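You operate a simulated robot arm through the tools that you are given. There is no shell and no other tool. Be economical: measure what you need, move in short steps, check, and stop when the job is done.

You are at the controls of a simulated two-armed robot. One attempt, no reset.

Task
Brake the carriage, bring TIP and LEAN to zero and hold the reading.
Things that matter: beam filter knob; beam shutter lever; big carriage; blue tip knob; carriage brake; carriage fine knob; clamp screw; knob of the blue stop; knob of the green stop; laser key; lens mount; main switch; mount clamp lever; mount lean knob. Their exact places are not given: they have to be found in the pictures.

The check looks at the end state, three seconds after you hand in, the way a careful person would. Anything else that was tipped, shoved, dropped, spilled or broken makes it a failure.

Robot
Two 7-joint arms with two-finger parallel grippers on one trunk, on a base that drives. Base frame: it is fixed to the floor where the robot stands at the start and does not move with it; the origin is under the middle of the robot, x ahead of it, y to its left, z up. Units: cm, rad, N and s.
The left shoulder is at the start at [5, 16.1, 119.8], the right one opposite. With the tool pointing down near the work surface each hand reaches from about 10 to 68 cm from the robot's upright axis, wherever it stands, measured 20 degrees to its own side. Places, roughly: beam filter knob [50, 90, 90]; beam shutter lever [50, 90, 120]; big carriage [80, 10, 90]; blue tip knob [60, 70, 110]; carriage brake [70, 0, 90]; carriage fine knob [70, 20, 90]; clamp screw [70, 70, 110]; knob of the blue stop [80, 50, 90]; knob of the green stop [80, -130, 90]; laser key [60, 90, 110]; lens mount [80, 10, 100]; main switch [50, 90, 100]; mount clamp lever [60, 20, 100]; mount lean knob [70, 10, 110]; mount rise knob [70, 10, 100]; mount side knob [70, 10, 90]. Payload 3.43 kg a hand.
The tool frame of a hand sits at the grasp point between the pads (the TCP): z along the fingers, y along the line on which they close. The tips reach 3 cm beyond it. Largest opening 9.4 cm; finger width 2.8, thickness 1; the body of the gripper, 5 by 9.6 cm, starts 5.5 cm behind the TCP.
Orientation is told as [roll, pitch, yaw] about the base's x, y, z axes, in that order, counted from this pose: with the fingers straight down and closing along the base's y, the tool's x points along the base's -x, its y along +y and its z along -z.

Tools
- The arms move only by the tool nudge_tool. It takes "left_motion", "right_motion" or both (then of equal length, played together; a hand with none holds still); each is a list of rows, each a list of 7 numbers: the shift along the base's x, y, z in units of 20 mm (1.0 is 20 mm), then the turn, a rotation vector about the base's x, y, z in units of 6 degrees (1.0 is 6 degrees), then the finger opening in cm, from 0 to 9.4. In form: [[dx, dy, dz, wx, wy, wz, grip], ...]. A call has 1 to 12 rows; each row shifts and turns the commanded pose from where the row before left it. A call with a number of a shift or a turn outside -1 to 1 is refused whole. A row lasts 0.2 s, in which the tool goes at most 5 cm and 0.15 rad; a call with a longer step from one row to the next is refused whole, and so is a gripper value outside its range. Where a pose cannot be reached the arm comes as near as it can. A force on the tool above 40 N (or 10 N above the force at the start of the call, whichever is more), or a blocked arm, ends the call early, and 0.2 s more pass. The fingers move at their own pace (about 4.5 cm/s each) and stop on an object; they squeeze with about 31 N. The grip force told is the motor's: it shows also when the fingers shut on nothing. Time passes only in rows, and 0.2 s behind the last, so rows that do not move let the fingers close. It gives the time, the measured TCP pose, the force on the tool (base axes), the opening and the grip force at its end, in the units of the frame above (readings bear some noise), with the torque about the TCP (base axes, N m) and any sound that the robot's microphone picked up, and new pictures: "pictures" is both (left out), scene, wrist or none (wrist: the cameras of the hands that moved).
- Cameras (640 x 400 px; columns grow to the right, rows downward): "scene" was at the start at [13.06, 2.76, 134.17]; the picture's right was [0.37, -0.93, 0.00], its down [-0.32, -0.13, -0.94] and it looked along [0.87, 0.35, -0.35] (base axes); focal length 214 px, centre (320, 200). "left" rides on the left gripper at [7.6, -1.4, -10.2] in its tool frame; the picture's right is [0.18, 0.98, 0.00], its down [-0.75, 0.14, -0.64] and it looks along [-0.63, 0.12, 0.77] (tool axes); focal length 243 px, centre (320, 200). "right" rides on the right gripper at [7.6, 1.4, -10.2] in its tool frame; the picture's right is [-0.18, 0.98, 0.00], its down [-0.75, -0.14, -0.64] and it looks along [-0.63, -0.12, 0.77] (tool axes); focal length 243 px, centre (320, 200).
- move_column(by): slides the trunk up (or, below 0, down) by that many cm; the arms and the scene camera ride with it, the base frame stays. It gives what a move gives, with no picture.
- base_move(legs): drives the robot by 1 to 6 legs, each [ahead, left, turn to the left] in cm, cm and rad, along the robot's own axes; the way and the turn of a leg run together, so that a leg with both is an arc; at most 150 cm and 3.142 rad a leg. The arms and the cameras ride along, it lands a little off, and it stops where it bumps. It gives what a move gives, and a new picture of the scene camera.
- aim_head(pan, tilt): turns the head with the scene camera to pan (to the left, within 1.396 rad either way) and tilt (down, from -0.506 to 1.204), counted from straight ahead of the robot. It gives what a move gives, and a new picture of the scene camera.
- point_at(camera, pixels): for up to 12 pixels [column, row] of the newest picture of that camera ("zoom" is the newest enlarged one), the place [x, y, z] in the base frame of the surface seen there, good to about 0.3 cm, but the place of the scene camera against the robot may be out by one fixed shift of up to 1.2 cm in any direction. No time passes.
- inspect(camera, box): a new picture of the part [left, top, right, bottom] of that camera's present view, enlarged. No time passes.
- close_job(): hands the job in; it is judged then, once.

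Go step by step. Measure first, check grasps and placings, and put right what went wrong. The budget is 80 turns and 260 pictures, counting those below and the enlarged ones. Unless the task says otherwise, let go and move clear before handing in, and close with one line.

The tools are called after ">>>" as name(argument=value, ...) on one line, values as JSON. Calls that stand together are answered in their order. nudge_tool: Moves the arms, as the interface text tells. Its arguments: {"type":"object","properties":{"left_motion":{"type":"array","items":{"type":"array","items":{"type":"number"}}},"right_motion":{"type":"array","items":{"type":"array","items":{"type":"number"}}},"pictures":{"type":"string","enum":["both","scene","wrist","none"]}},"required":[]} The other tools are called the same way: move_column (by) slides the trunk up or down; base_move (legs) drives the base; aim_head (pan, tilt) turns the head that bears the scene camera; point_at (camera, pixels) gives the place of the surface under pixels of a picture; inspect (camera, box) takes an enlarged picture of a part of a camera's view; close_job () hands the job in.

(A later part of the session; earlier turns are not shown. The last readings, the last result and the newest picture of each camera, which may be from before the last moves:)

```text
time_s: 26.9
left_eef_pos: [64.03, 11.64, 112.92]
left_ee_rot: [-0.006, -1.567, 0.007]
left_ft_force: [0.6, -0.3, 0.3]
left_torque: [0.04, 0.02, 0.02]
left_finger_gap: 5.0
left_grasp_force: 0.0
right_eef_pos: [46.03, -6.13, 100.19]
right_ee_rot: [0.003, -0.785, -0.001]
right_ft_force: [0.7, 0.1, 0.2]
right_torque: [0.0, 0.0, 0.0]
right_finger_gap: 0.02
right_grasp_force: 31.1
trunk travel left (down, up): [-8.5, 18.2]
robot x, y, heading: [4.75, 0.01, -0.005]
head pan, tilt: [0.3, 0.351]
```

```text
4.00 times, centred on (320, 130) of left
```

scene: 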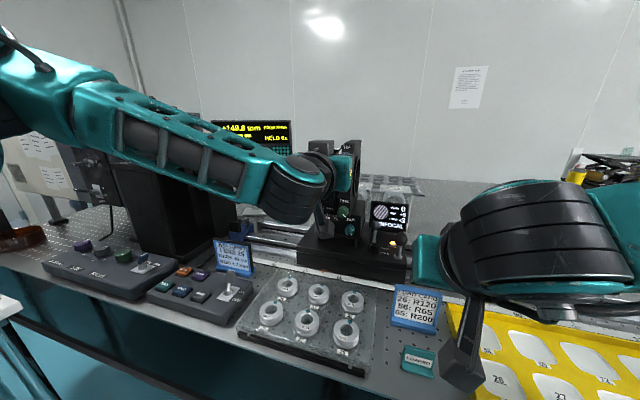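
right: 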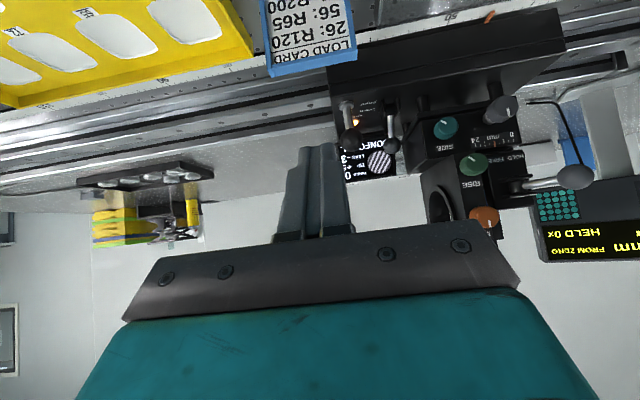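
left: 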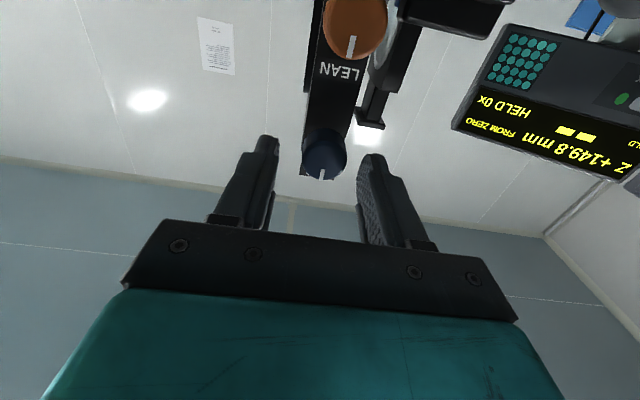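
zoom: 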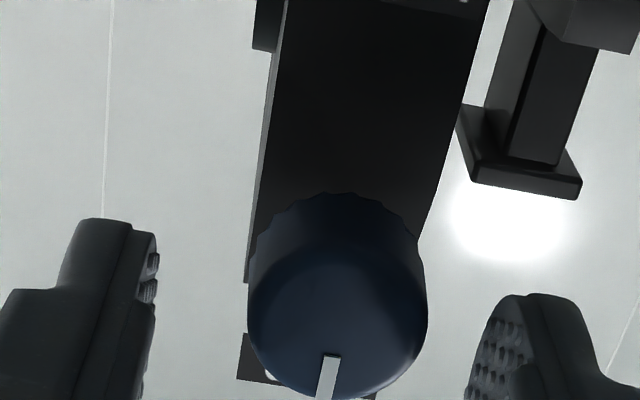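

Centred within ~0.1 cm (knob y≈11.75). I'll nudge in slightly, then close in stages.

>>> nudge_tool(left_motion=[[0.2, 0.05, -0.05, 0, 0, 0, 5], [0, 0, 0, 0, 0, 0, 3.5], [0, 0, 0, 0, 0, 0, 3], [0, 0, 0, 0, 0, 0, 2.8], [0, 0, 0, 0, 0, 0, 2.6], [0, 0, 0, 0, 0, 0, 2.5]])

>>> inspect(camera="left", box=[260, 80, 380, 180])

```text
time_s: 28.3
left_eef_pos: [64.42, 11.79, 112.76]
left_ee_rot: [-0.093, -1.563, 0.09]
left_ft_force: [-0.2, 1.4, -0.2]
left_torque: [0.03, 0.02, -0.12]
left_finger_gap: 2.69
left_grasp_force: 31.7
right_eef_pos: [46.1, -6.2, 100.15]
right_ee_rot: [0.002, -0.785, -0.001]
right_ft_force: [0.7, -0.3, 0.0]
right_torque: [0.03, 0.0, -0.03]
right_finger_gap: 0.0
right_grasp_force: 31.8
trunk travel left (down, up): [-8.5, 18.2]
robot x, y, heading: [4.67, 0.16, -0.001]
head pan, tilt: [0.3, 0.351]
```

scene: 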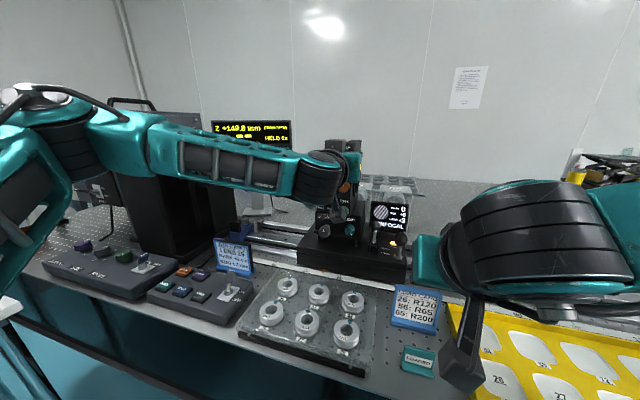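
left: 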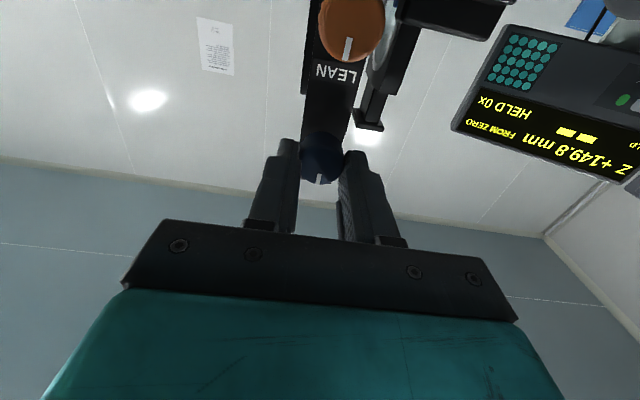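

```text
4.00 times, centred on (320, 130) of left
```

zoom: 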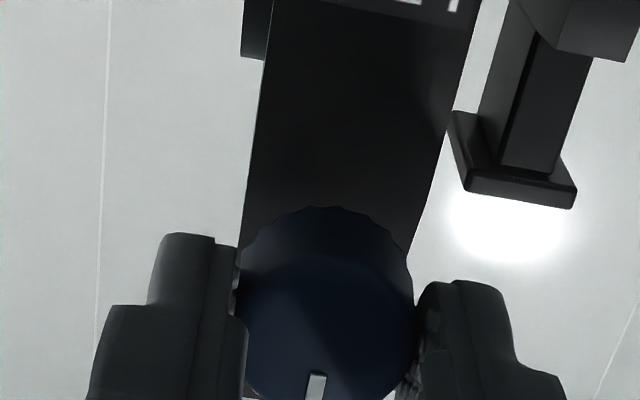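

Clean grip, side force only 1.4 N, Z still 149.8. A test turn of +18° about x (clockwise as seen).

>>> nudge_tool(left_motion=[[0, 0, 0, 1, 0, 0, 2.3], [0, 0, 0, 1, 0, 0, 2.3], [0, 0, 0, 1, 0, 0, 2.3], [0, 0, 0, 0, 0, 0, 2.3]], pictures="scene")

>>> inspect(camera="scene", box=[340, 170, 440, 260])

```text
time_s: 29.3
left_eef_pos: [64.37, 11.61, 112.73]
left_ee_rot: [1.552, -1.256, -1.553]
left_ft_force: [6.4, 0.4, 1.2]
left_torque: [0.02, 0.15, -0.3]
left_finger_gap: 2.66
left_grasp_force: 44.9
right_eef_pos: [46.1, -6.16, 100.06]
right_ee_rot: [0.002, -0.786, -0.002]
right_ft_force: [0.5, 0.3, 0.3]
right_torque: [0.0, 0.0, -0.02]
right_finger_gap: 0.0
right_grasp_force: 30.8
trunk travel left (down, up): [-8.5, 18.2]
robot x, y, heading: [4.72, 0.02, -0.003]
head pan, tilt: [0.3, 0.351]
```

scene: 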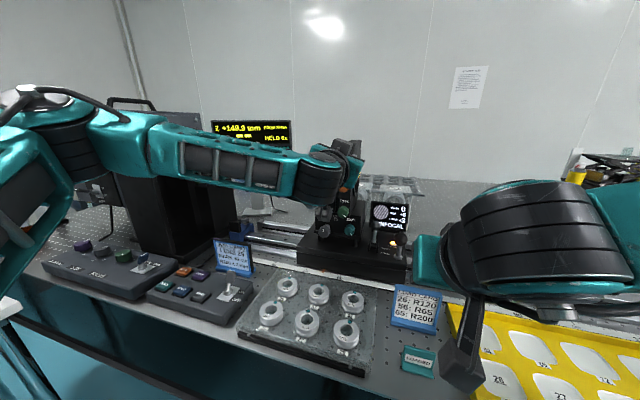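

```text
4.44 times, centred on (390, 215) of scene
```

zoom: 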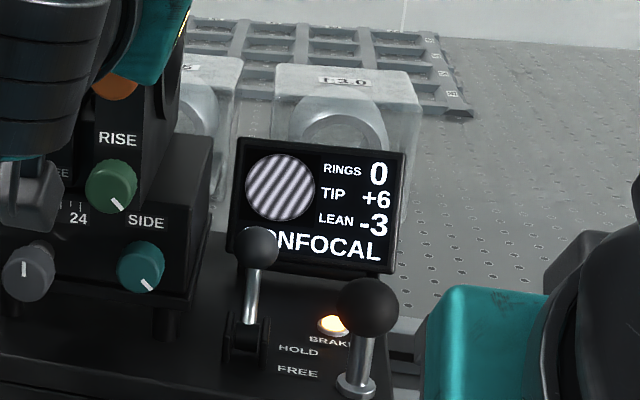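

TIP went to +6, so clockwise increases it by about 1 per 18°. I'll turn counter-clockwise 66°.

>>> nudge_tool(left_motion=[[0, 0, 0, -1, 0, 0, 2.3], [0, 0, 0, -1, 0, 0, 2.3], [0, 0, 0, -1, 0, 0, 2.3], [0, 0, 0, -1, 0, 0, 2.3], [0, 0, 0, -1, 0, 0, 2.3], [0, 0, 0, -1, 0, 0, 2.3], [0, 0, 0, -1, 0, 0, 2.3], [0, 0, 0, -1, 0, 0, 2.3], [0, 0, 0, -1, 0, 0, 2.3], [0, 0, 0, -1, 0, 0, 2.3], [0, 0, 0, -1, 0, 0, 2.3], [0, 0, 0, 0, 0, 0, 2.3]])

>>> inspect(camera="scene", box=[340, 170, 440, 260])

```text
time_s: 31.9
left_eef_pos: [64.36, 11.89, 112.7]
left_ee_rot: [-1.563, -0.73, 1.563]
left_ft_force: [-9.1, 14.3, -7.0]
left_torque: [0.03, -0.34, 0.67]
left_finger_gap: 2.66
left_grasp_force: 45.1
right_eef_pos: [46.15, -6.0, 100.15]
right_ee_rot: [-0.001, -0.787, -0.001]
right_ft_force: [0.8, 0.4, -0.3]
right_torque: [0.05, 0.03, -0.01]
right_finger_gap: 0.0
right_grasp_force: 30.9
trunk travel left (down, up): [-8.5, 18.2]
robot x, y, heading: [4.58, -0.14, -0.004]
head pan, tilt: [0.3, 0.351]
```

scene: 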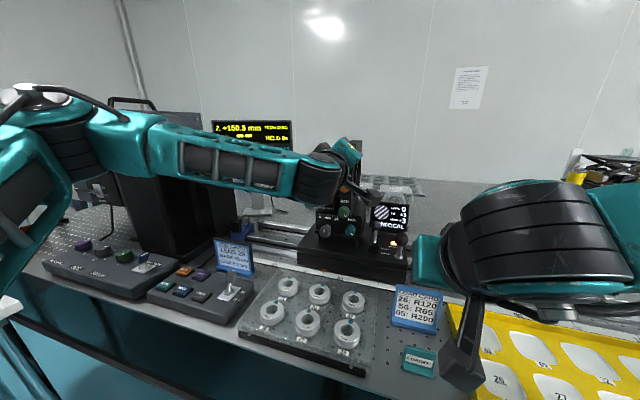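
left: 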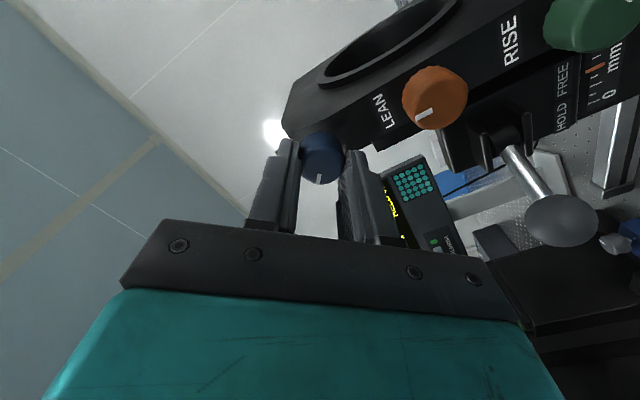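

```text
4.44 times, centred on (390, 215) of scene
```

zoom: 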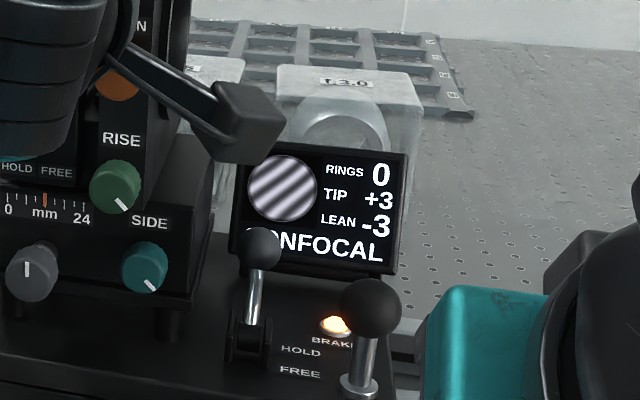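

TIP is +3 (≈22° per unit) but side force has built up. I'll release and rotate back 72° for a fresh, centred grip.

>>> nudge_tool(left_motion=[[0, 0, 0, 0, 0, 0, 3.2], [0, 0, 0, 0, 0, 0, 4.5], [0, 0, 0, 1, 0, 0, 5], [0, 0, 0, 1, 0, 0, 5], [0, 0, 0, 1, 0, 0, 5], [0, 0, 0, 1, 0, 0, 5], [0, 0, 0, 1, 0, 0, 5], [0, 0, 0, 1, 0, 0, 5], [0, 0, 0, 1, 0, 0, 5], [0, 0, 0, 1, 0, 0, 5], [0, 0, 0, 0, 0, 0, 5]])

>>> inspect(camera="scene", box=[200, 100, 300, 160])

>>> point_at(camera="left", pixels=[[310, 155], [316, 155], [322, 155], [328, 155], [334, 155]])

>>> inspect(camera="left", box=[260, 80, 380, 180])

```text
time_s: 34.3
left_eef_pos: [64.52, 11.71, 112.83]
left_ee_rot: [0.228, -1.564, -0.228]
left_ft_force: [0.3, -0.1, 0.0]
left_torque: [0.0, 0.0, -0.02]
left_finger_gap: 4.98
left_grasp_force: 0.1
right_eef_pos: [46.18, -6.24, 100.14]
right_ee_rot: [0.001, -0.785, -0.001]
right_ft_force: [-0.6, -0.3, 0.0]
right_torque: [0.02, 0.0, 0.03]
right_finger_gap: 0.0
right_grasp_force: 30.8
trunk travel left (down, up): [-8.5, 18.2]
robot x, y, heading: [5.0, -0.16, 0.002]
head pan, tilt: [0.3, 0.351]
```

scene: 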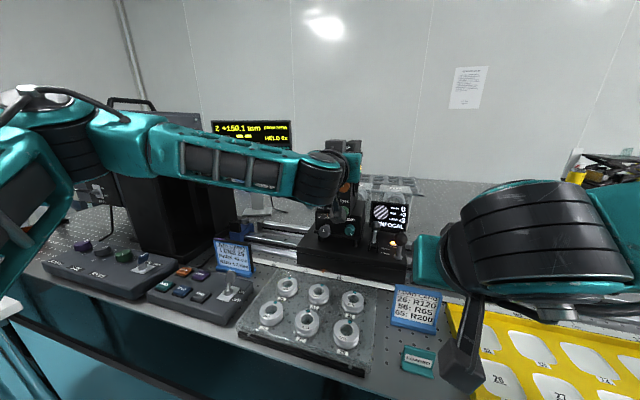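
left: 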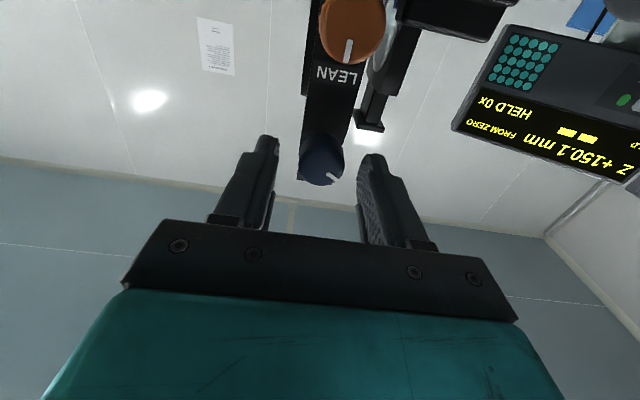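

```text
6.40 times, centred on (250, 130) of scene
```

zoom: 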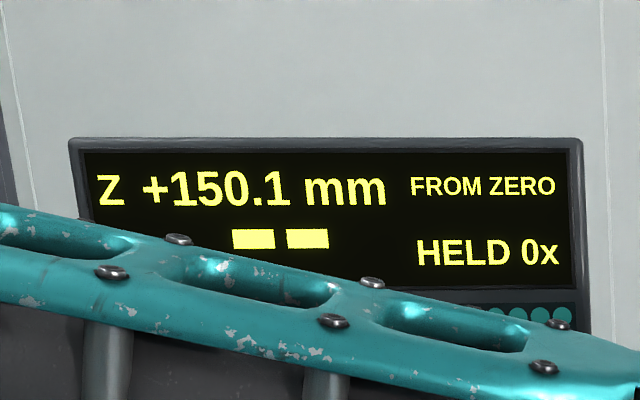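

```text
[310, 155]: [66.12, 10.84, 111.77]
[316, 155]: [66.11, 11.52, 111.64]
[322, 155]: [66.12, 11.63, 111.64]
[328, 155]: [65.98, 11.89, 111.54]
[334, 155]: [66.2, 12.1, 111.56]
```

```text
4.00 times, centred on (320, 130) of left
```

zoom: 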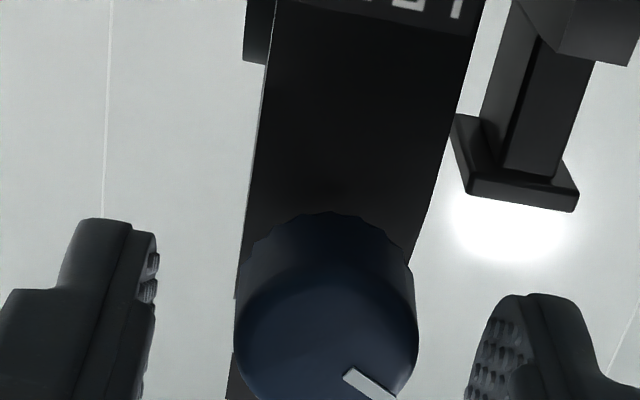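

Z is 150.1, centred and unloaded. I'll pre-turn +24°, grip again and turn −60°.

>>> nudge_tool(left_motion=[[0, 0, 0, 1, 0, 0, 5], [0, 0, 0, 1, 0, 0, 5], [0, 0, 0, 1, 0, 0, 5], [0, 0, 0, 1, 0, 0, 5], [0, 0, 0, 0, 0, 0, 3.5], [0, 0, 0, 0, 0, 0, 3], [0, 0, 0, 0, 0, 0, 2.8], [0, 0, 0, 0, 0, 0, 2.5], [0, 0, 0, 0, 0, 0, 2.3]], pictures="wrist")

```text
time_s: 36.3
left_eef_pos: [64.5, 11.71, 112.71]
left_ee_rot: [1.555, -1.152, -1.557]
left_ft_force: [0.8, 0.0, 0.0]
left_torque: [0.01, 0.18, -0.23]
left_finger_gap: 2.66
left_grasp_force: 43.7
right_eef_pos: [46.06, -6.18, 100.18]
right_ee_rot: [0.002, -0.785, -0.001]
right_ft_force: [-0.4, 0.3, 0.0]
right_torque: [-0.03, 0.02, -0.01]
right_finger_gap: 0.0
right_grasp_force: 30.7
trunk travel left (down, up): [-8.5, 18.2]
robot x, y, heading: [4.88, -0.05, -0.004]
head pan, tilt: [0.3, 0.351]
```

left: 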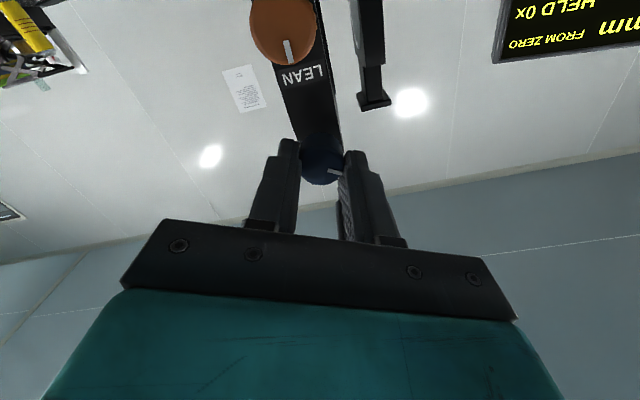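

>>> nudge_tool(left_motion=[[0, 0, 0, -1, 0, 0, 2.3], [0, 0, 0, -1, 0, 0, 2.3], [0, 0, 0, -1, 0, 0, 2.3], [0, 0, 0, -1, 0, 0, 2.3], [0, 0, 0, -1, 0, 0, 2.3], [0, 0, 0, -1, 0, 0, 2.3], [0, 0, 0, -1, 0, 0, 2.3], [0, 0, 0, -1, 0, 0, 2.3], [0, 0, 0, -1, 0, 0, 2.3], [0, 0, 0, -1, 0, 0, 2.3], [0, 0, 0, 0, 0, 0, 2.3]], pictures="scene")

>>> inspect(camera="scene", box=[340, 170, 440, 260])

```text
time_s: 38.7
left_eef_pos: [64.53, 11.88, 112.74]
left_ee_rot: [-1.561, -0.941, 1.561]
left_ft_force: [-2.9, 9.9, -1.8]
left_torque: [0.03, -0.81, 0.58]
left_finger_gap: 2.65
left_grasp_force: 45.3
right_eef_pos: [46.04, -6.1, 100.15]
right_ee_rot: [0.001, -0.787, -0.001]
right_ft_force: [-0.5, -0.6, -0.6]
right_torque: [0.04, -0.01, -0.01]
right_finger_gap: 0.0
right_grasp_force: 30.9
trunk travel left (down, up): [-8.5, 18.2]
robot x, y, heading: [4.71, 0.08, 0.001]
head pan, tilt: [0.3, 0.351]
```

scene: 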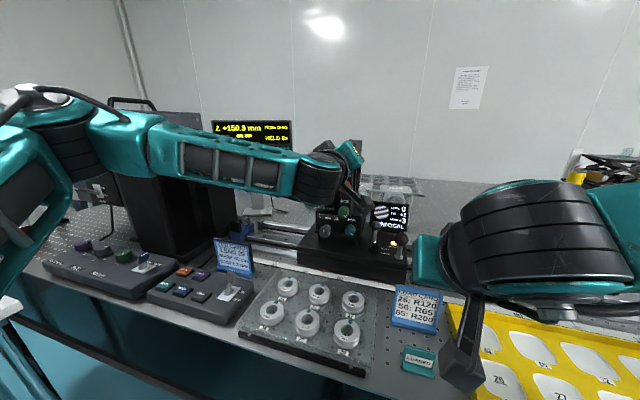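

```text
4.44 times, centred on (390, 215) of scene
```

zoom: 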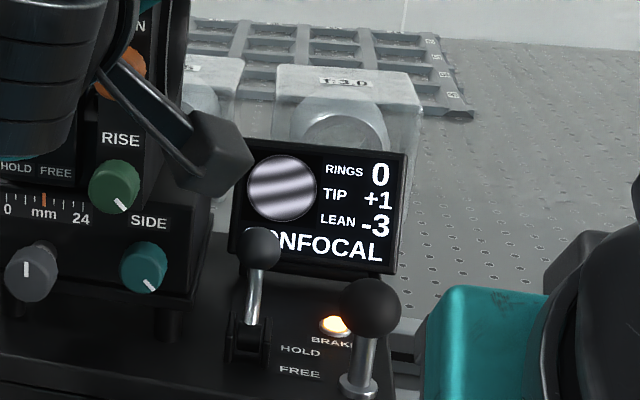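

TIP is +1. I'll turn 18° more with a tiny +y shift to relieve the side force.

>>> nudge_tool(left_motion=[[0, 0.04, 0, -1, 0, 0, 2.3], [0, 0.04, 0, -1, 0, 0, 2.3], [0, 0, 0, -1, 0, 0, 2.3], [0, 0, 0, 0, 0, 0, 2.3]], pictures="scene")

>>> inspect(camera="scene", box=[340, 170, 440, 260])

```text
time_s: 39.7
left_eef_pos: [64.3, 11.93, 112.69]
left_ee_rot: [-1.564, -0.624, 1.561]
left_ft_force: [-2.5, 5.8, -7.3]
left_torque: [0.02, -0.55, 0.68]
left_finger_gap: 2.65
left_grasp_force: 45.0
right_eef_pos: [46.13, -6.08, 100.19]
right_ee_rot: [0.0, -0.787, -0.002]
right_ft_force: [0.2, -0.5, 0.7]
right_torque: [-0.03, 0.0, 0.02]
right_finger_gap: 0.01
right_grasp_force: 30.9
trunk travel left (down, up): [-8.5, 18.2]
robot x, y, heading: [4.91, -0.2, -0.004]
head pan, tilt: [0.3, 0.351]
```

scene: 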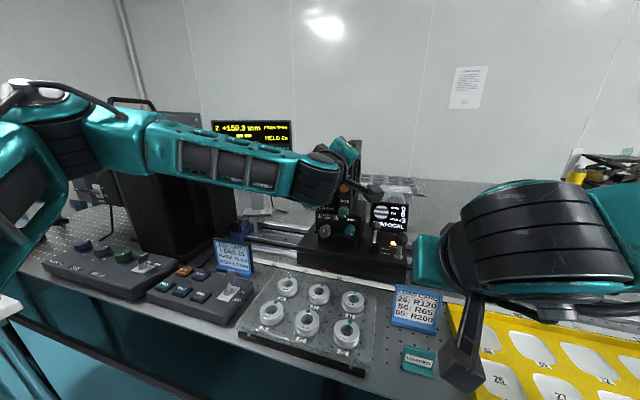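

```text
4.44 times, centred on (390, 215) of scene
```

zoom: 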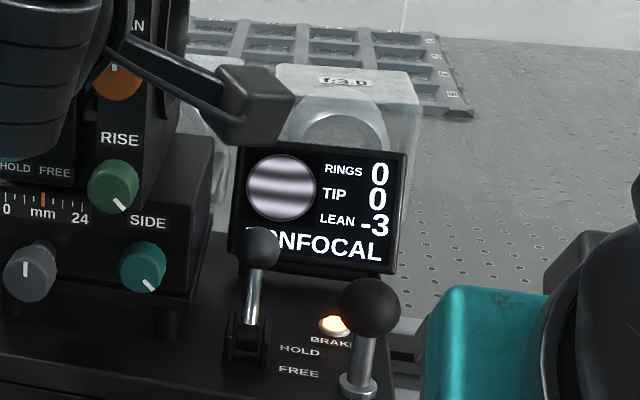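

TIP reads 0. I'll check the fringes and then release and retract.

>>> inspect(camera="scene", box=[372, 198, 412, 223])

>>> nudge_tool(left_motion=[[0, 0, 0, 0, 0, 0, 3.2], [0, 0, 0, 0, 0, 0, 4.5], [-0.7, 0, 0, 1, 0, 0, 5], [-1, 0, 0, 1, 0, 0, 5], [-1, 0, 0, 1, 0, 0, 5], [-0.5, 0, 0, 1, 0, 0, 5], [0, 0, 0, 1, 0, 0, 5], [0, 0, 0, 1, 0, 0, 5], [0, 0, 0, 1, 0, 0, 5], [0, 0, 0, 1, 0, 0, 5], [0, 0, 0, 1, 0, 0, 5], [0, 0, 0, 0, 0, 0, 5]])

>>> inspect(camera="scene", box=[340, 170, 440, 260])

```text
16.00 times, centred on (392, 210) of scene
```

zoom: 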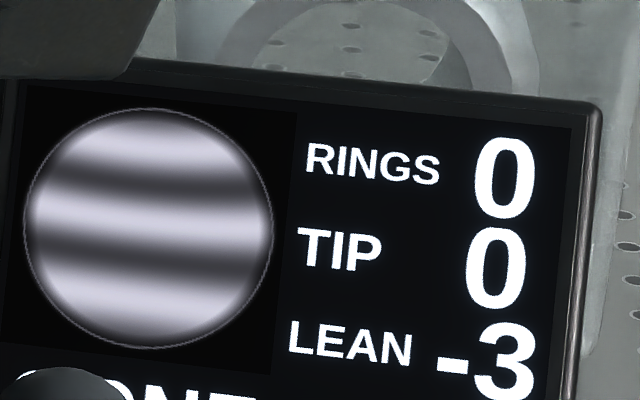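

```text
time_s: 42.3
left_eef_pos: [57.96, 11.92, 112.78]
left_ee_rot: [0.247, -1.564, -0.244]
left_ft_force: [-0.3, -0.2, 0.1]
left_torque: [0.01, 0.03, 0.0]
left_finger_gap: 4.99
left_grasp_force: 0.0
right_eef_pos: [46.07, -6.19, 100.27]
right_ee_rot: [0.002, -0.785, -0.002]
right_ft_force: [-0.6, -0.9, -0.6]
right_torque: [0.0, -0.01, 0.0]
right_finger_gap: 0.0
right_grasp_force: 31.0
trunk travel left (down, up): [-8.5, 18.2]
robot x, y, heading: [4.73, 0.04, 0.002]
head pan, tilt: [0.3, 0.351]
```

scene: 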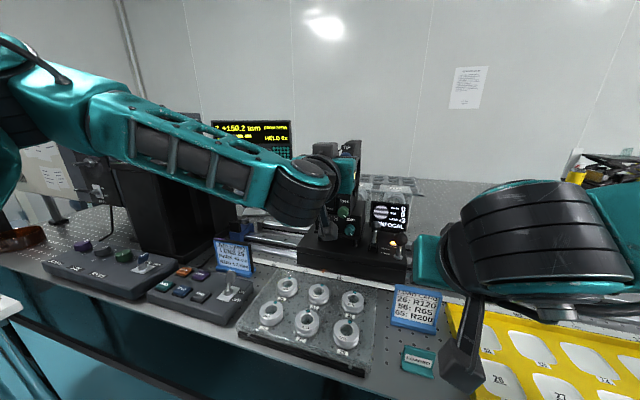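
left: 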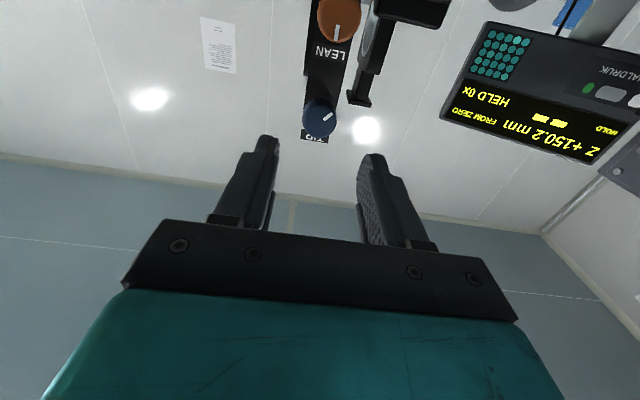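

```text
4.44 times, centred on (390, 215) of scene
```

zoom: 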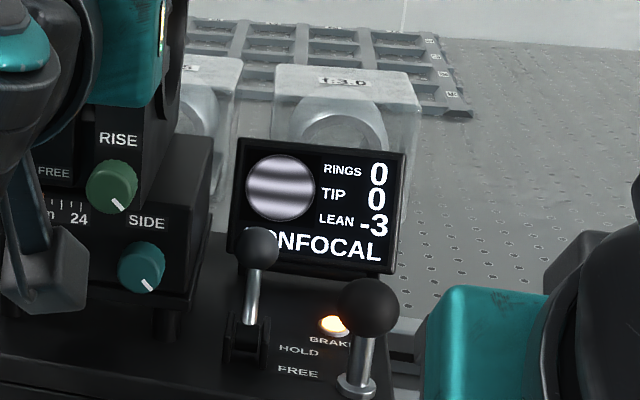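

TIP stays 0 after release and Z is 150.2. For LEAN I'll raise the right hand, then lower the trunk 7 cm.

>>> nudge_tool(right_motion=[[0, 0, 1, 0, 0, 0, 0], [0, 0, 1, 0, 0, 0, 0], [0, 0, 1, 0, 0, 0, 0], [0, 0, 0.5, 0, 0, 0, 0]], pictures="none")

>>> move_column(by=-7)

>>> nudge_tool(left_motion=[[0.3, -0.07, 0.05, 0, 0, 0, 5], [0.3, 0, 0, 0, 0, 0, 5]])

```text
time_s: 43.3
left_eef_pos: [57.96, 11.97, 112.84]
left_ee_rot: [-0.045, -1.565, 0.047]
left_ft_force: [-0.8, -0.1, -0.5]
left_torque: [-0.03, 0.04, -0.03]
left_finger_gap: 5.01
left_grasp_force: 0.0
right_eef_pos: [46.13, -6.07, 107.31]
right_ee_rot: [0.0, -0.786, -0.002]
right_ft_force: [-0.4, -1.1, -0.9]
right_torque: [0.01, 0.01, 0.02]
right_finger_gap: 0.02
right_grasp_force: 30.7
trunk travel left (down, up): [-8.5, 18.2]
robot x, y, heading: [4.95, -0.19, 0.001]
head pan, tilt: [0.3, 0.351]
```

```text
time_s: 44.4
left_eef_pos: [58.05, 11.79, 105.87]
left_ee_rot: [-0.048, -1.566, 0.047]
left_ft_force: [-0.7, 0.8, 0.3]
left_torque: [0.04, -0.03, 0.0]
left_finger_gap: 5.01
left_grasp_force: 0.1
right_eef_pos: [46.03, -6.01, 100.21]
right_ee_rot: [0.002, -0.788, -0.002]
right_ft_force: [-0.4, 0.1, 0.1]
right_torque: [0.0, 0.0, -0.01]
right_finger_gap: 0.01
right_grasp_force: 31.2
trunk travel left (down, up): [-1.5, 25.2]
robot x, y, heading: [4.67, -0.3, -0.004]
head pan, tilt: [0.3, 0.351]
```

```text
time_s: 45.0
left_eef_pos: [59.18, 11.74, 105.96]
left_ee_rot: [0.042, -1.565, -0.042]
left_ft_force: [-0.6, -0.2, 1.0]
left_torque: [0.01, -0.01, -0.02]
left_finger_gap: 5.02
left_grasp_force: 0.0
right_eef_pos: [46.17, -6.24, 100.31]
right_ee_rot: [0.002, -0.784, 0.0]
right_ft_force: [0.0, -0.2, -0.8]
right_torque: [-0.03, 0.02, -0.03]
right_finger_gap: 0.0
right_grasp_force: 31.1
trunk travel left (down, up): [-1.5, 25.2]
robot x, y, heading: [4.81, -0.17, -0.001]
head pan, tilt: [0.3, 0.351]
```

scene: 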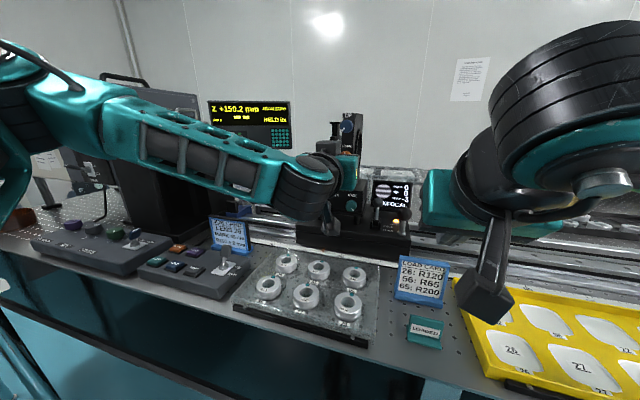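
left: 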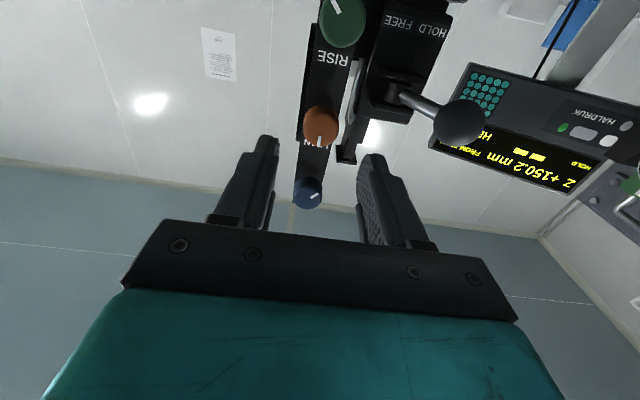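

Aligned with LEAN at (321,124); the clamp lever ball at (458,120) is to the side. I'll verify the knob position.

>>> point_at(camera="left", pixels=[[306, 122], [314, 122], [321, 122], [328, 122], [336, 122], [320, 140], [458, 120], [442, 110], [390, 112]])

>>> inspect(camera="left", box=[250, 50, 410, 190])

```text
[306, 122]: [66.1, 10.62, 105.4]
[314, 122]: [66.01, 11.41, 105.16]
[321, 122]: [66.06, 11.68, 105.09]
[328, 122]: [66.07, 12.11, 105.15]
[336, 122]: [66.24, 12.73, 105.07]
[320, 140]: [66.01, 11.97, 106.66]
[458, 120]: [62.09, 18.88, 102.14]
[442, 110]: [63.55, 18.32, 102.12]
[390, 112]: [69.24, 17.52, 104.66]
```

```text
2.86 times, centred on (330, 120) of left
```

zoom: 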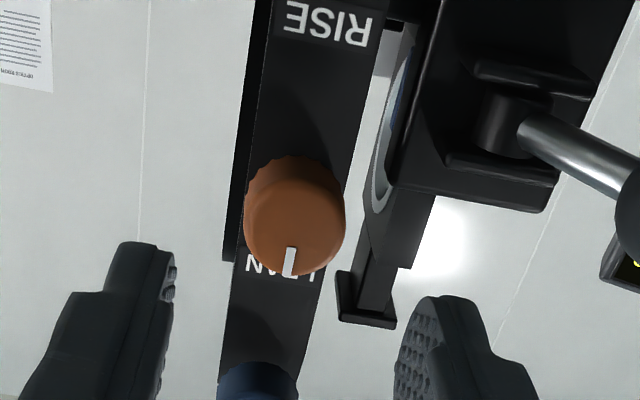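

LEAN centre is y≈11.75, z≈106. I'll pre-turn −30°, advance to x 64.4 and grip, assuming LEAN must go up (clockwise).

>>> nudge_tool(left_motion=[[0.4, 0.01, 0, -1, 0, 0, 4.4], [0.4, 0, 0, -1, 0, 0, 4.4], [0.5, 0, 0, -1, 0, 0, 4.4], [0.5, 0, 0, -1, 0, 0, 4.4], [0.5, 0, 0, -1, 0, 0, 4.4], [0.3, 0, 0, 0, 0, 0, 4.4], [0, 0, 0, 0, 0, 0, 4.4]])

>>> inspect(camera="left", box=[260, 80, 380, 180])

```text
time_s: 46.6
left_eef_pos: [64.47, 11.86, 105.89]
left_ee_rot: [-1.56, -1.047, 1.557]
left_ft_force: [0.0, -0.8, -0.3]
left_torque: [0.0, 0.01, -0.01]
left_finger_gap: 4.41
left_grasp_force: 0.0
right_eef_pos: [46.12, -6.03, 100.32]
right_ee_rot: [0.002, -0.785, -0.001]
right_ft_force: [-0.4, 0.7, 0.3]
right_torque: [0.03, -0.01, 0.01]
right_finger_gap: 0.0
right_grasp_force: 31.6
trunk travel left (down, up): [-1.5, 25.2]
robot x, y, heading: [4.7, 0.13, -0.005]
head pan, tilt: [0.3, 0.351]
```

scene: 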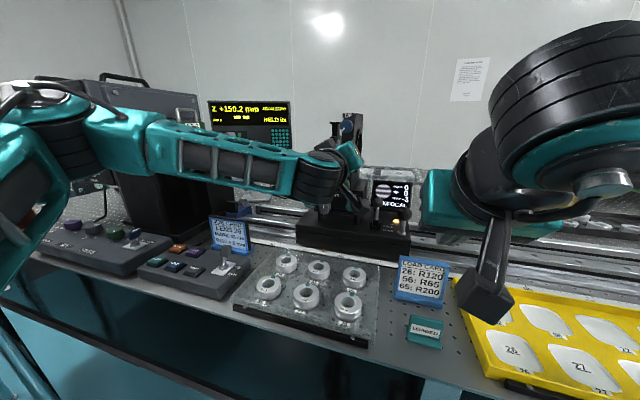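
left: 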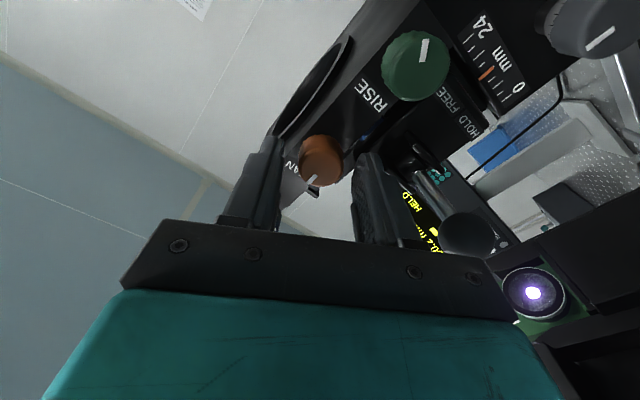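

```text
4.00 times, centred on (320, 130) of left
```

zoom: 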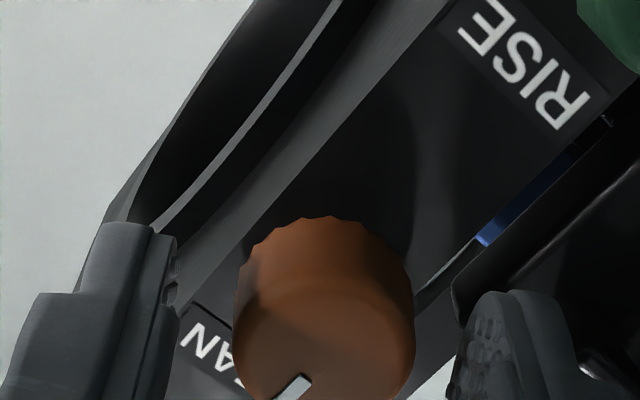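

Centred like the good TIP grip. Closing in stages and turning +12° as a test.

>>> nudge_tool(left_motion=[[0, 0, 0, 0, 0, 0, 3.2], [0, 0, 0, 0, 0, 0, 2.9], [0, 0, 0, 0, 0, 0, 2.7], [0, 0, 0, 0, 0, 0, 2.5], [0, 0, 0, 0, 0, 0, 2.3], [0, 0, 0, 1, 0, 0, 2.3], [0, 0, 0, 1, 0, 0, 2.3], [0, 0, 0, 1, 0, 0, 2.3], [0, 0, 0, 0, 0, 0, 2.3]], pictures="scene")

>>> inspect(camera="scene", box=[350, 160, 430, 230])

```text
time_s: 48.6
left_eef_pos: [64.37, 11.91, 105.97]
left_ee_rot: [-1.549, -1.36, 1.55]
left_ft_force: [11.3, 2.1, 7.0]
left_torque: [-0.01, 0.65, -0.27]
left_finger_gap: 2.62
left_grasp_force: 45.0
right_eef_pos: [46.17, -6.11, 100.22]
right_ee_rot: [0.001, -0.786, -0.001]
right_ft_force: [-0.8, 0.3, 0.0]
right_torque: [0.02, 0.0, -0.01]
right_finger_gap: 0.0
right_grasp_force: 31.0
trunk travel left (down, up): [-1.5, 25.2]
robot x, y, heading: [4.54, 0.13, -0.006]
head pan, tilt: [0.3, 0.351]
```

scene: 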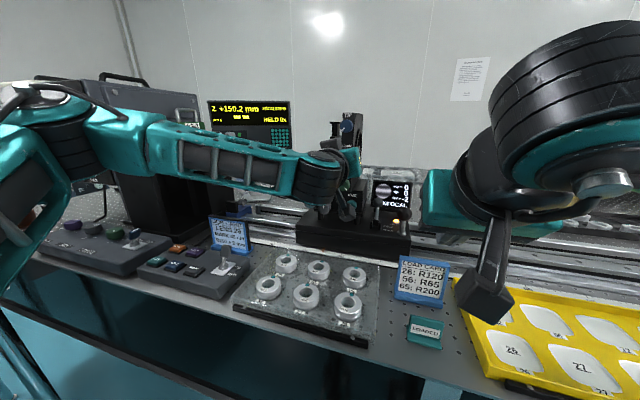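

```text
5.71 times, centred on (390, 195) of scene
```

zoom: 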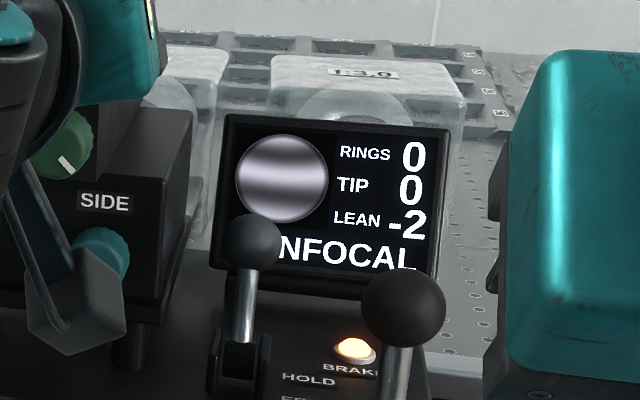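

LEAN is −2, the right direction. Turning +36° more.

>>> nudge_tool(left_motion=[[0, 0, 0, 1, 0, 0, 2.3], [0, 0, 0, 1, 0, 0, 2.3], [0, 0, 0, 1, 0, 0, 2.3], [0, 0, 0, 1, 0, 0, 2.3], [0, 0, 0, 1, 0, 0, 2.3], [0, 0, 0, 1, 0, 0, 2.3], [0, 0, 0, 0, 0, 0, 2.3]], pictures="scene")

>>> inspect(camera="scene", box=[350, 160, 430, 230])

```text
time_s: 50.2
left_eef_pos: [64.37, 11.76, 106.01]
left_ee_rot: [1.555, -1.151, -1.556]
left_ft_force: [9.1, -0.9, 6.3]
left_torque: [0.01, -0.67, -0.19]
left_finger_gap: 2.63
left_grasp_force: 45.3
right_eef_pos: [46.19, -6.02, 100.24]
right_ee_rot: [0.003, -0.785, -0.001]
right_ft_force: [-0.4, 0.5, 0.3]
right_torque: [-0.03, 0.0, -0.02]
right_finger_gap: 0.0
right_grasp_force: 31.3
trunk travel left (down, up): [-1.5, 25.2]
robot x, y, heading: [5.1, -0.04, -0.001]
head pan, tilt: [0.3, 0.351]
```

scene: 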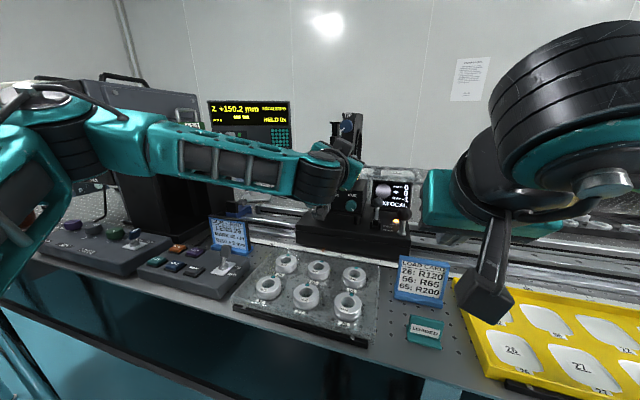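

```text
5.71 times, centred on (390, 195) of scene
```

zoom: 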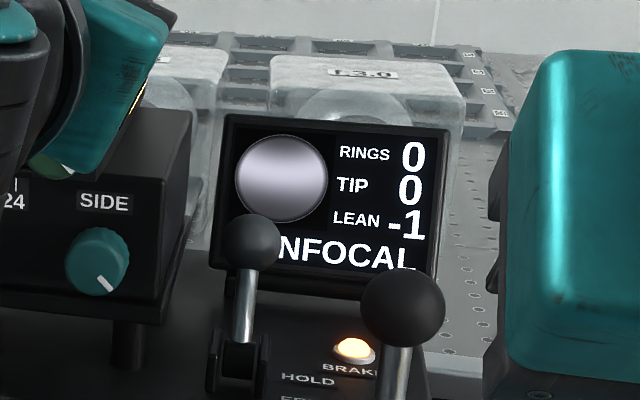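

LEAN is −1, nearly uniform field. Turning +18° more.

>>> nudge_tool(left_motion=[[0, 0, 0, 1, 0, 0, 2.3], [0, 0, 0, 1, 0, 0, 2.3], [0, 0, 0, 1, 0, 0, 2.3], [0, 0, 0, 0, 0, 0, 2.3]], pictures="scene")

>>> inspect(camera="scene", box=[350, 160, 430, 230])

```text
time_s: 51.2
left_eef_pos: [64.47, 11.7, 105.94]
left_ee_rot: [1.563, -0.835, -1.561]
left_ft_force: [1.1, -4.2, 4.6]
left_torque: [0.02, 0.72, 0.5]
left_finger_gap: 2.61
left_grasp_force: 45.3
right_eef_pos: [46.11, -6.08, 100.18]
right_ee_rot: [0.002, -0.788, -0.002]
right_ft_force: [1.6, 0.3, -0.1]
right_torque: [0.0, 0.0, -0.07]
right_finger_gap: 0.0
right_grasp_force: 31.4
trunk travel left (down, up): [-1.5, 25.2]
robot x, y, heading: [4.83, 0.07, -0.001]
head pan, tilt: [0.3, 0.351]
```

scene: 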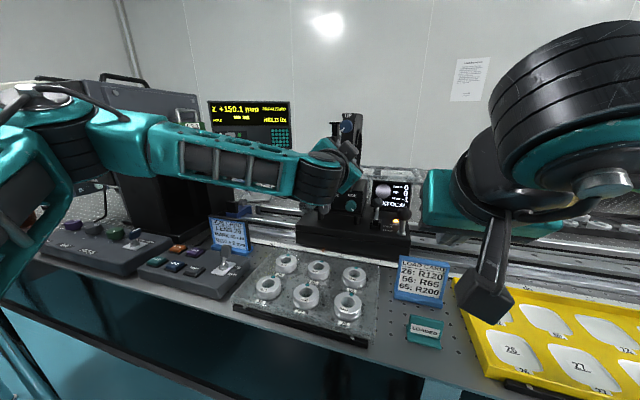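

```text
5.71 times, centred on (390, 195) of scene
```

zoom: 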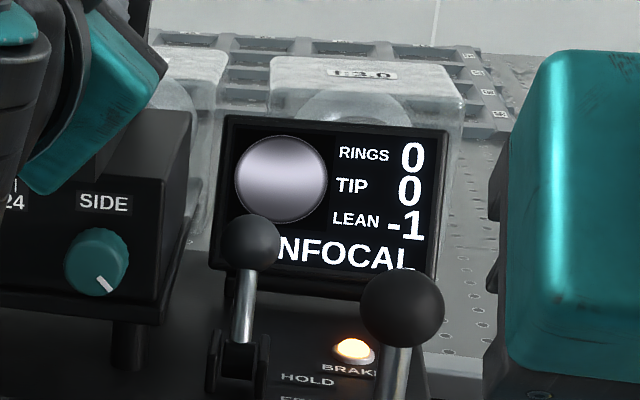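

Still −1, so I'll turn +12° more and check.

>>> nudge_tool(left_motion=[[0, 0, 0, 1, 0, 0, 2.3], [0, 0, 0, 1, 0, 0, 2.3], [0, 0, 0, 0, 0, 0, 2.3]])

>>> inspect(camera="scene", box=[350, 160, 430, 230])

```text
time_s: 52.0
left_eef_pos: [64.45, 11.7, 105.92]
left_ee_rot: [1.566, -0.626, -1.564]
left_ft_force: [0.5, -2.9, 2.1]
left_torque: [-0.01, -0.01, 0.07]
left_finger_gap: 2.67
left_grasp_force: 44.9
right_eef_pos: [46.23, -6.13, 100.2]
right_ee_rot: [0.002, -0.788, -0.002]
right_ft_force: [-0.2, -0.8, 0.1]
right_torque: [0.0, 0.01, 0.02]
right_finger_gap: 0.0
right_grasp_force: 30.9
trunk travel left (down, up): [-1.5, 25.2]
robot x, y, heading: [4.8, -0.32, -0.004]
head pan, tilt: [0.3, 0.351]
```

scene: 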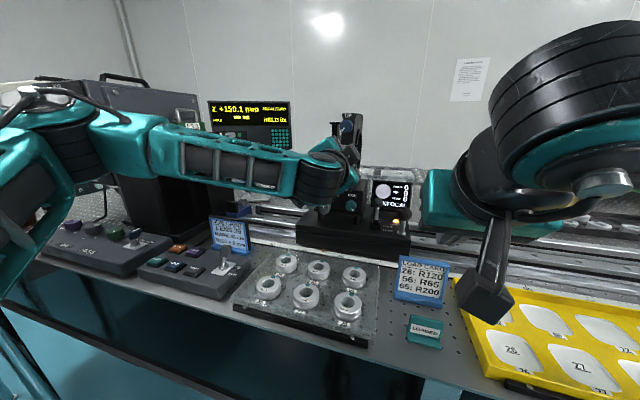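
left: 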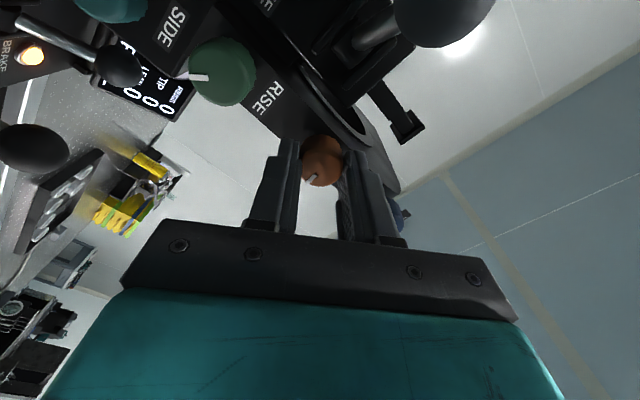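

```text
5.71 times, centred on (390, 195) of scene
```

zoom: 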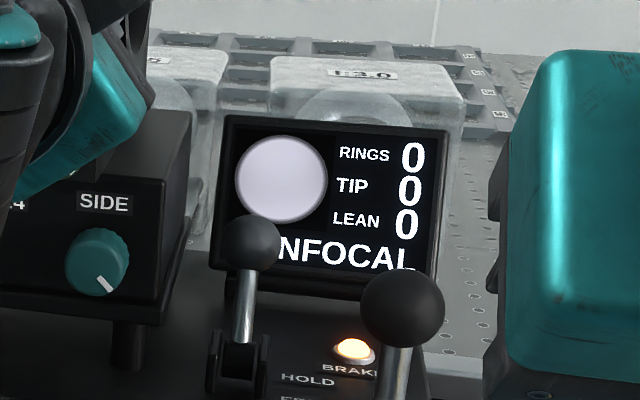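

RINGS, TIP and LEAN are all 0 with a uniform field. I'll release, retract straight back, then unwind.

>>> nudge_tool(left_motion=[[0, 0, 0, 0, 0, 0, 3.2], [0, 0, 0, 0, 0, 0, 4.4], [-0.7, 0, 0, 0, 0, 0, 4.4], [-1, 0, 0, 0, 0, 0, 4.4], [-1, 0, 0, -1, 0, 0, 4.4], [-1, 0, 0, -1, 0, 0, 4.4], [-1, 0, 0, -1, 0, 0, 4.4], [-1, 0, 0, -1, 0, 0, 4], [-1, 0, 0, -1, 0, 0, 3], [-1, 0, 0, -1, 0, 0, 2], [0, 0, 0, -1, 0, 0, 1], [0, 0, 0, -1, 0, 0, 0]])

>>> inspect(camera="scene", box=[310, 120, 430, 240])

>>> inspect(camera="scene", box=[130, 230, 260, 310])

```text
time_s: 54.6
left_eef_pos: [49.05, 11.66, 105.87]
left_ee_rot: [1.513, -1.467, -1.515]
left_ft_force: [-1.2, 0.2, -1.0]
left_torque: [0.03, -0.03, -0.03]
left_finger_gap: 0.0
left_grasp_force: 21.1
right_eef_pos: [46.13, -5.95, 100.3]
right_ee_rot: [0.0, -0.786, -0.003]
right_ft_force: [-0.3, 0.2, -0.6]
right_torque: [-0.01, -0.01, 0.01]
right_finger_gap: 0.02
right_grasp_force: 30.7
trunk travel left (down, up): [-1.5, 25.2]
robot x, y, heading: [4.84, 0.11, -0.001]
head pan, tilt: [0.3, 0.351]
```

scene: 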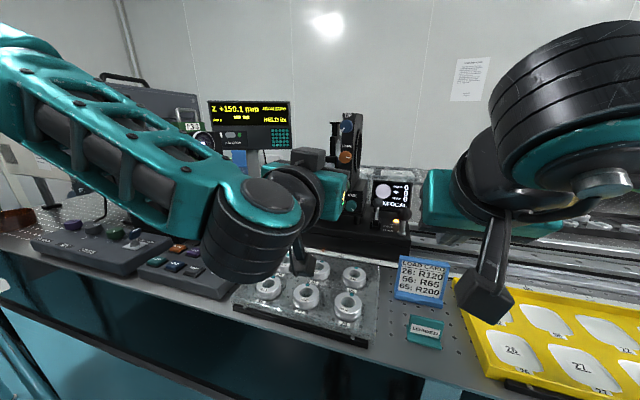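
left: 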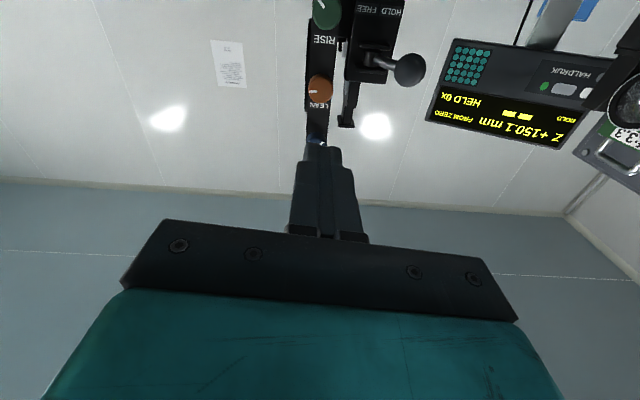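

```text
3.33 times, centred on (370, 180) of scene
```

zoom: 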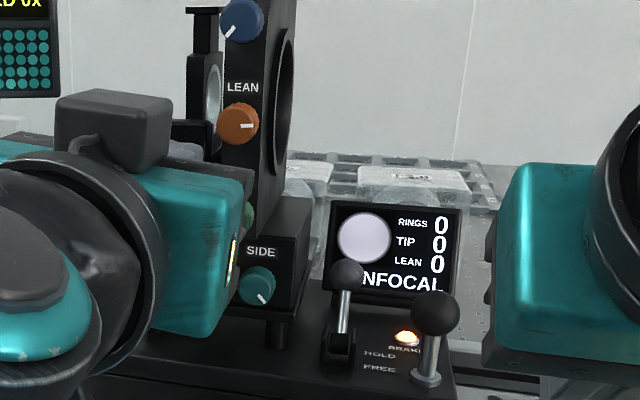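

```text
4.92 times, centred on (195, 270) of scene
```

zoom: 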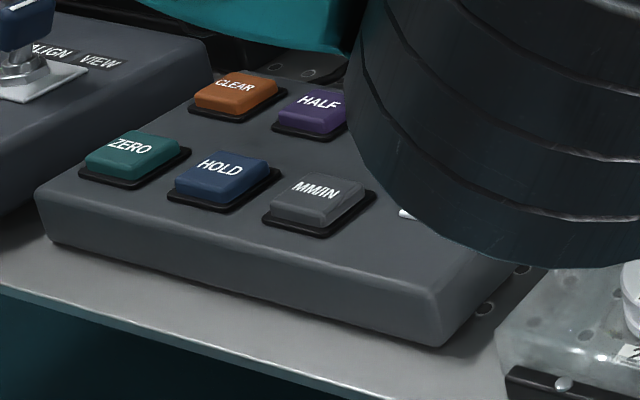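

Everything stays at zero with the hand clear. Now for the HOLD button: raise the trunk, then bring the left hand to point down, moving over the console.

>>> move_column(by=21)

>>> nudge_tool(left_motion=[[-1, 0.5, 0, 0, 1, 0, 0], [-1, 0.5, 0, 0, 1, 0, 0], [-1, 1, 0, 0, 1, 0, 0], [-1, 1, 0, 0, 1, 0, 0], [-0.5, 1, 0, 0, 1, 0, 0], [0, 1, 0, 0, 1, 0, 0], [0, 1, 0, 0, 1, 0, 0], [0, 1, 0, 0, 1, 0, 0], [0, 1, 0, 0, 1, 0, 0], [0, 1, 0, 0, 1, 0, 0], [0, 1, 0, 0, 1, 0, 0], [0, 1, 0, 0, 1, 0, 0]])

```text
time_s: 56.9
left_eef_pos: [48.97, 11.67, 126.85]
left_ee_rot: [1.513, -1.466, -1.51]
left_ft_force: [-0.4, -0.3, -1.0]
left_torque: [0.01, 0.02, 0.0]
left_finger_gap: 0.0
left_grasp_force: 30.8
right_eef_pos: [46.03, -6.21, 121.22]
right_ee_rot: [0.0, -0.785, -0.001]
right_ft_force: [0.6, -0.1, 0.4]
right_torque: [-0.01, 0.01, -0.01]
right_finger_gap: 0.0
right_grasp_force: 31.5
trunk travel left (down, up): [-22.5, 4.2]
robot x, y, heading: [4.71, 0.25, -0.004]
head pan, tilt: [0.3, 0.351]
```

```text
time_s: 59.5
left_eef_pos: [40.71, 33.25, 127.4]
left_ee_rot: [0.031, -0.303, -0.11]
left_ft_force: [-1.1, 0.5, 0.3]
left_torque: [-0.03, -0.03, 0.04]
left_finger_gap: 0.0
left_grasp_force: 31.3
left hand out of reach, approached as far as the arm can: row 2, 3
right_eef_pos: [46.29, -6.03, 121.22]
right_ee_rot: [0.001, -0.786, -0.002]
right_ft_force: [-0.6, -0.3, -0.1]
right_torque: [0.02, -0.03, 0.0]
right_finger_gap: 0.0
right_grasp_force: 31.1
trunk travel left (down, up): [-22.5, 4.2]
robot x, y, heading: [4.66, -0.27, 0.004]
head pan, tilt: [0.3, 0.351]
```

scene: 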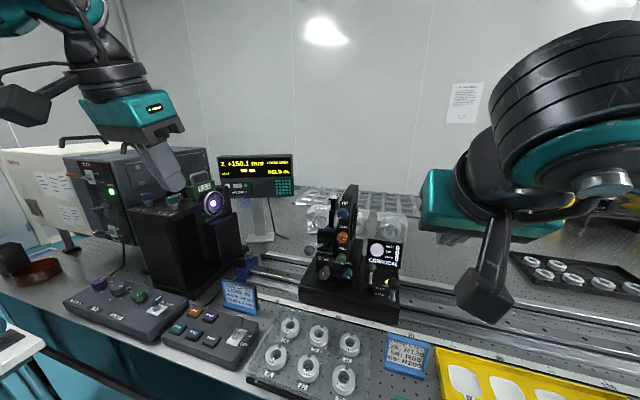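
left: 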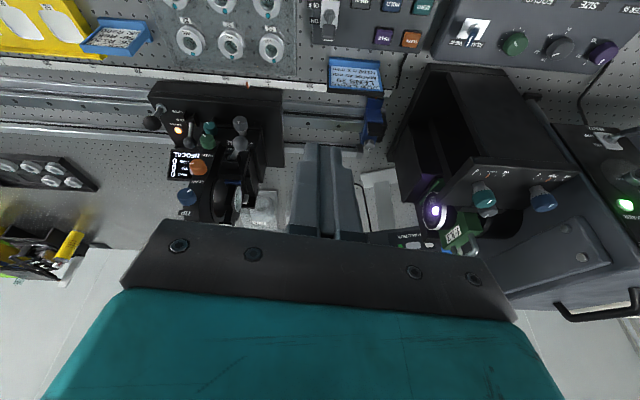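

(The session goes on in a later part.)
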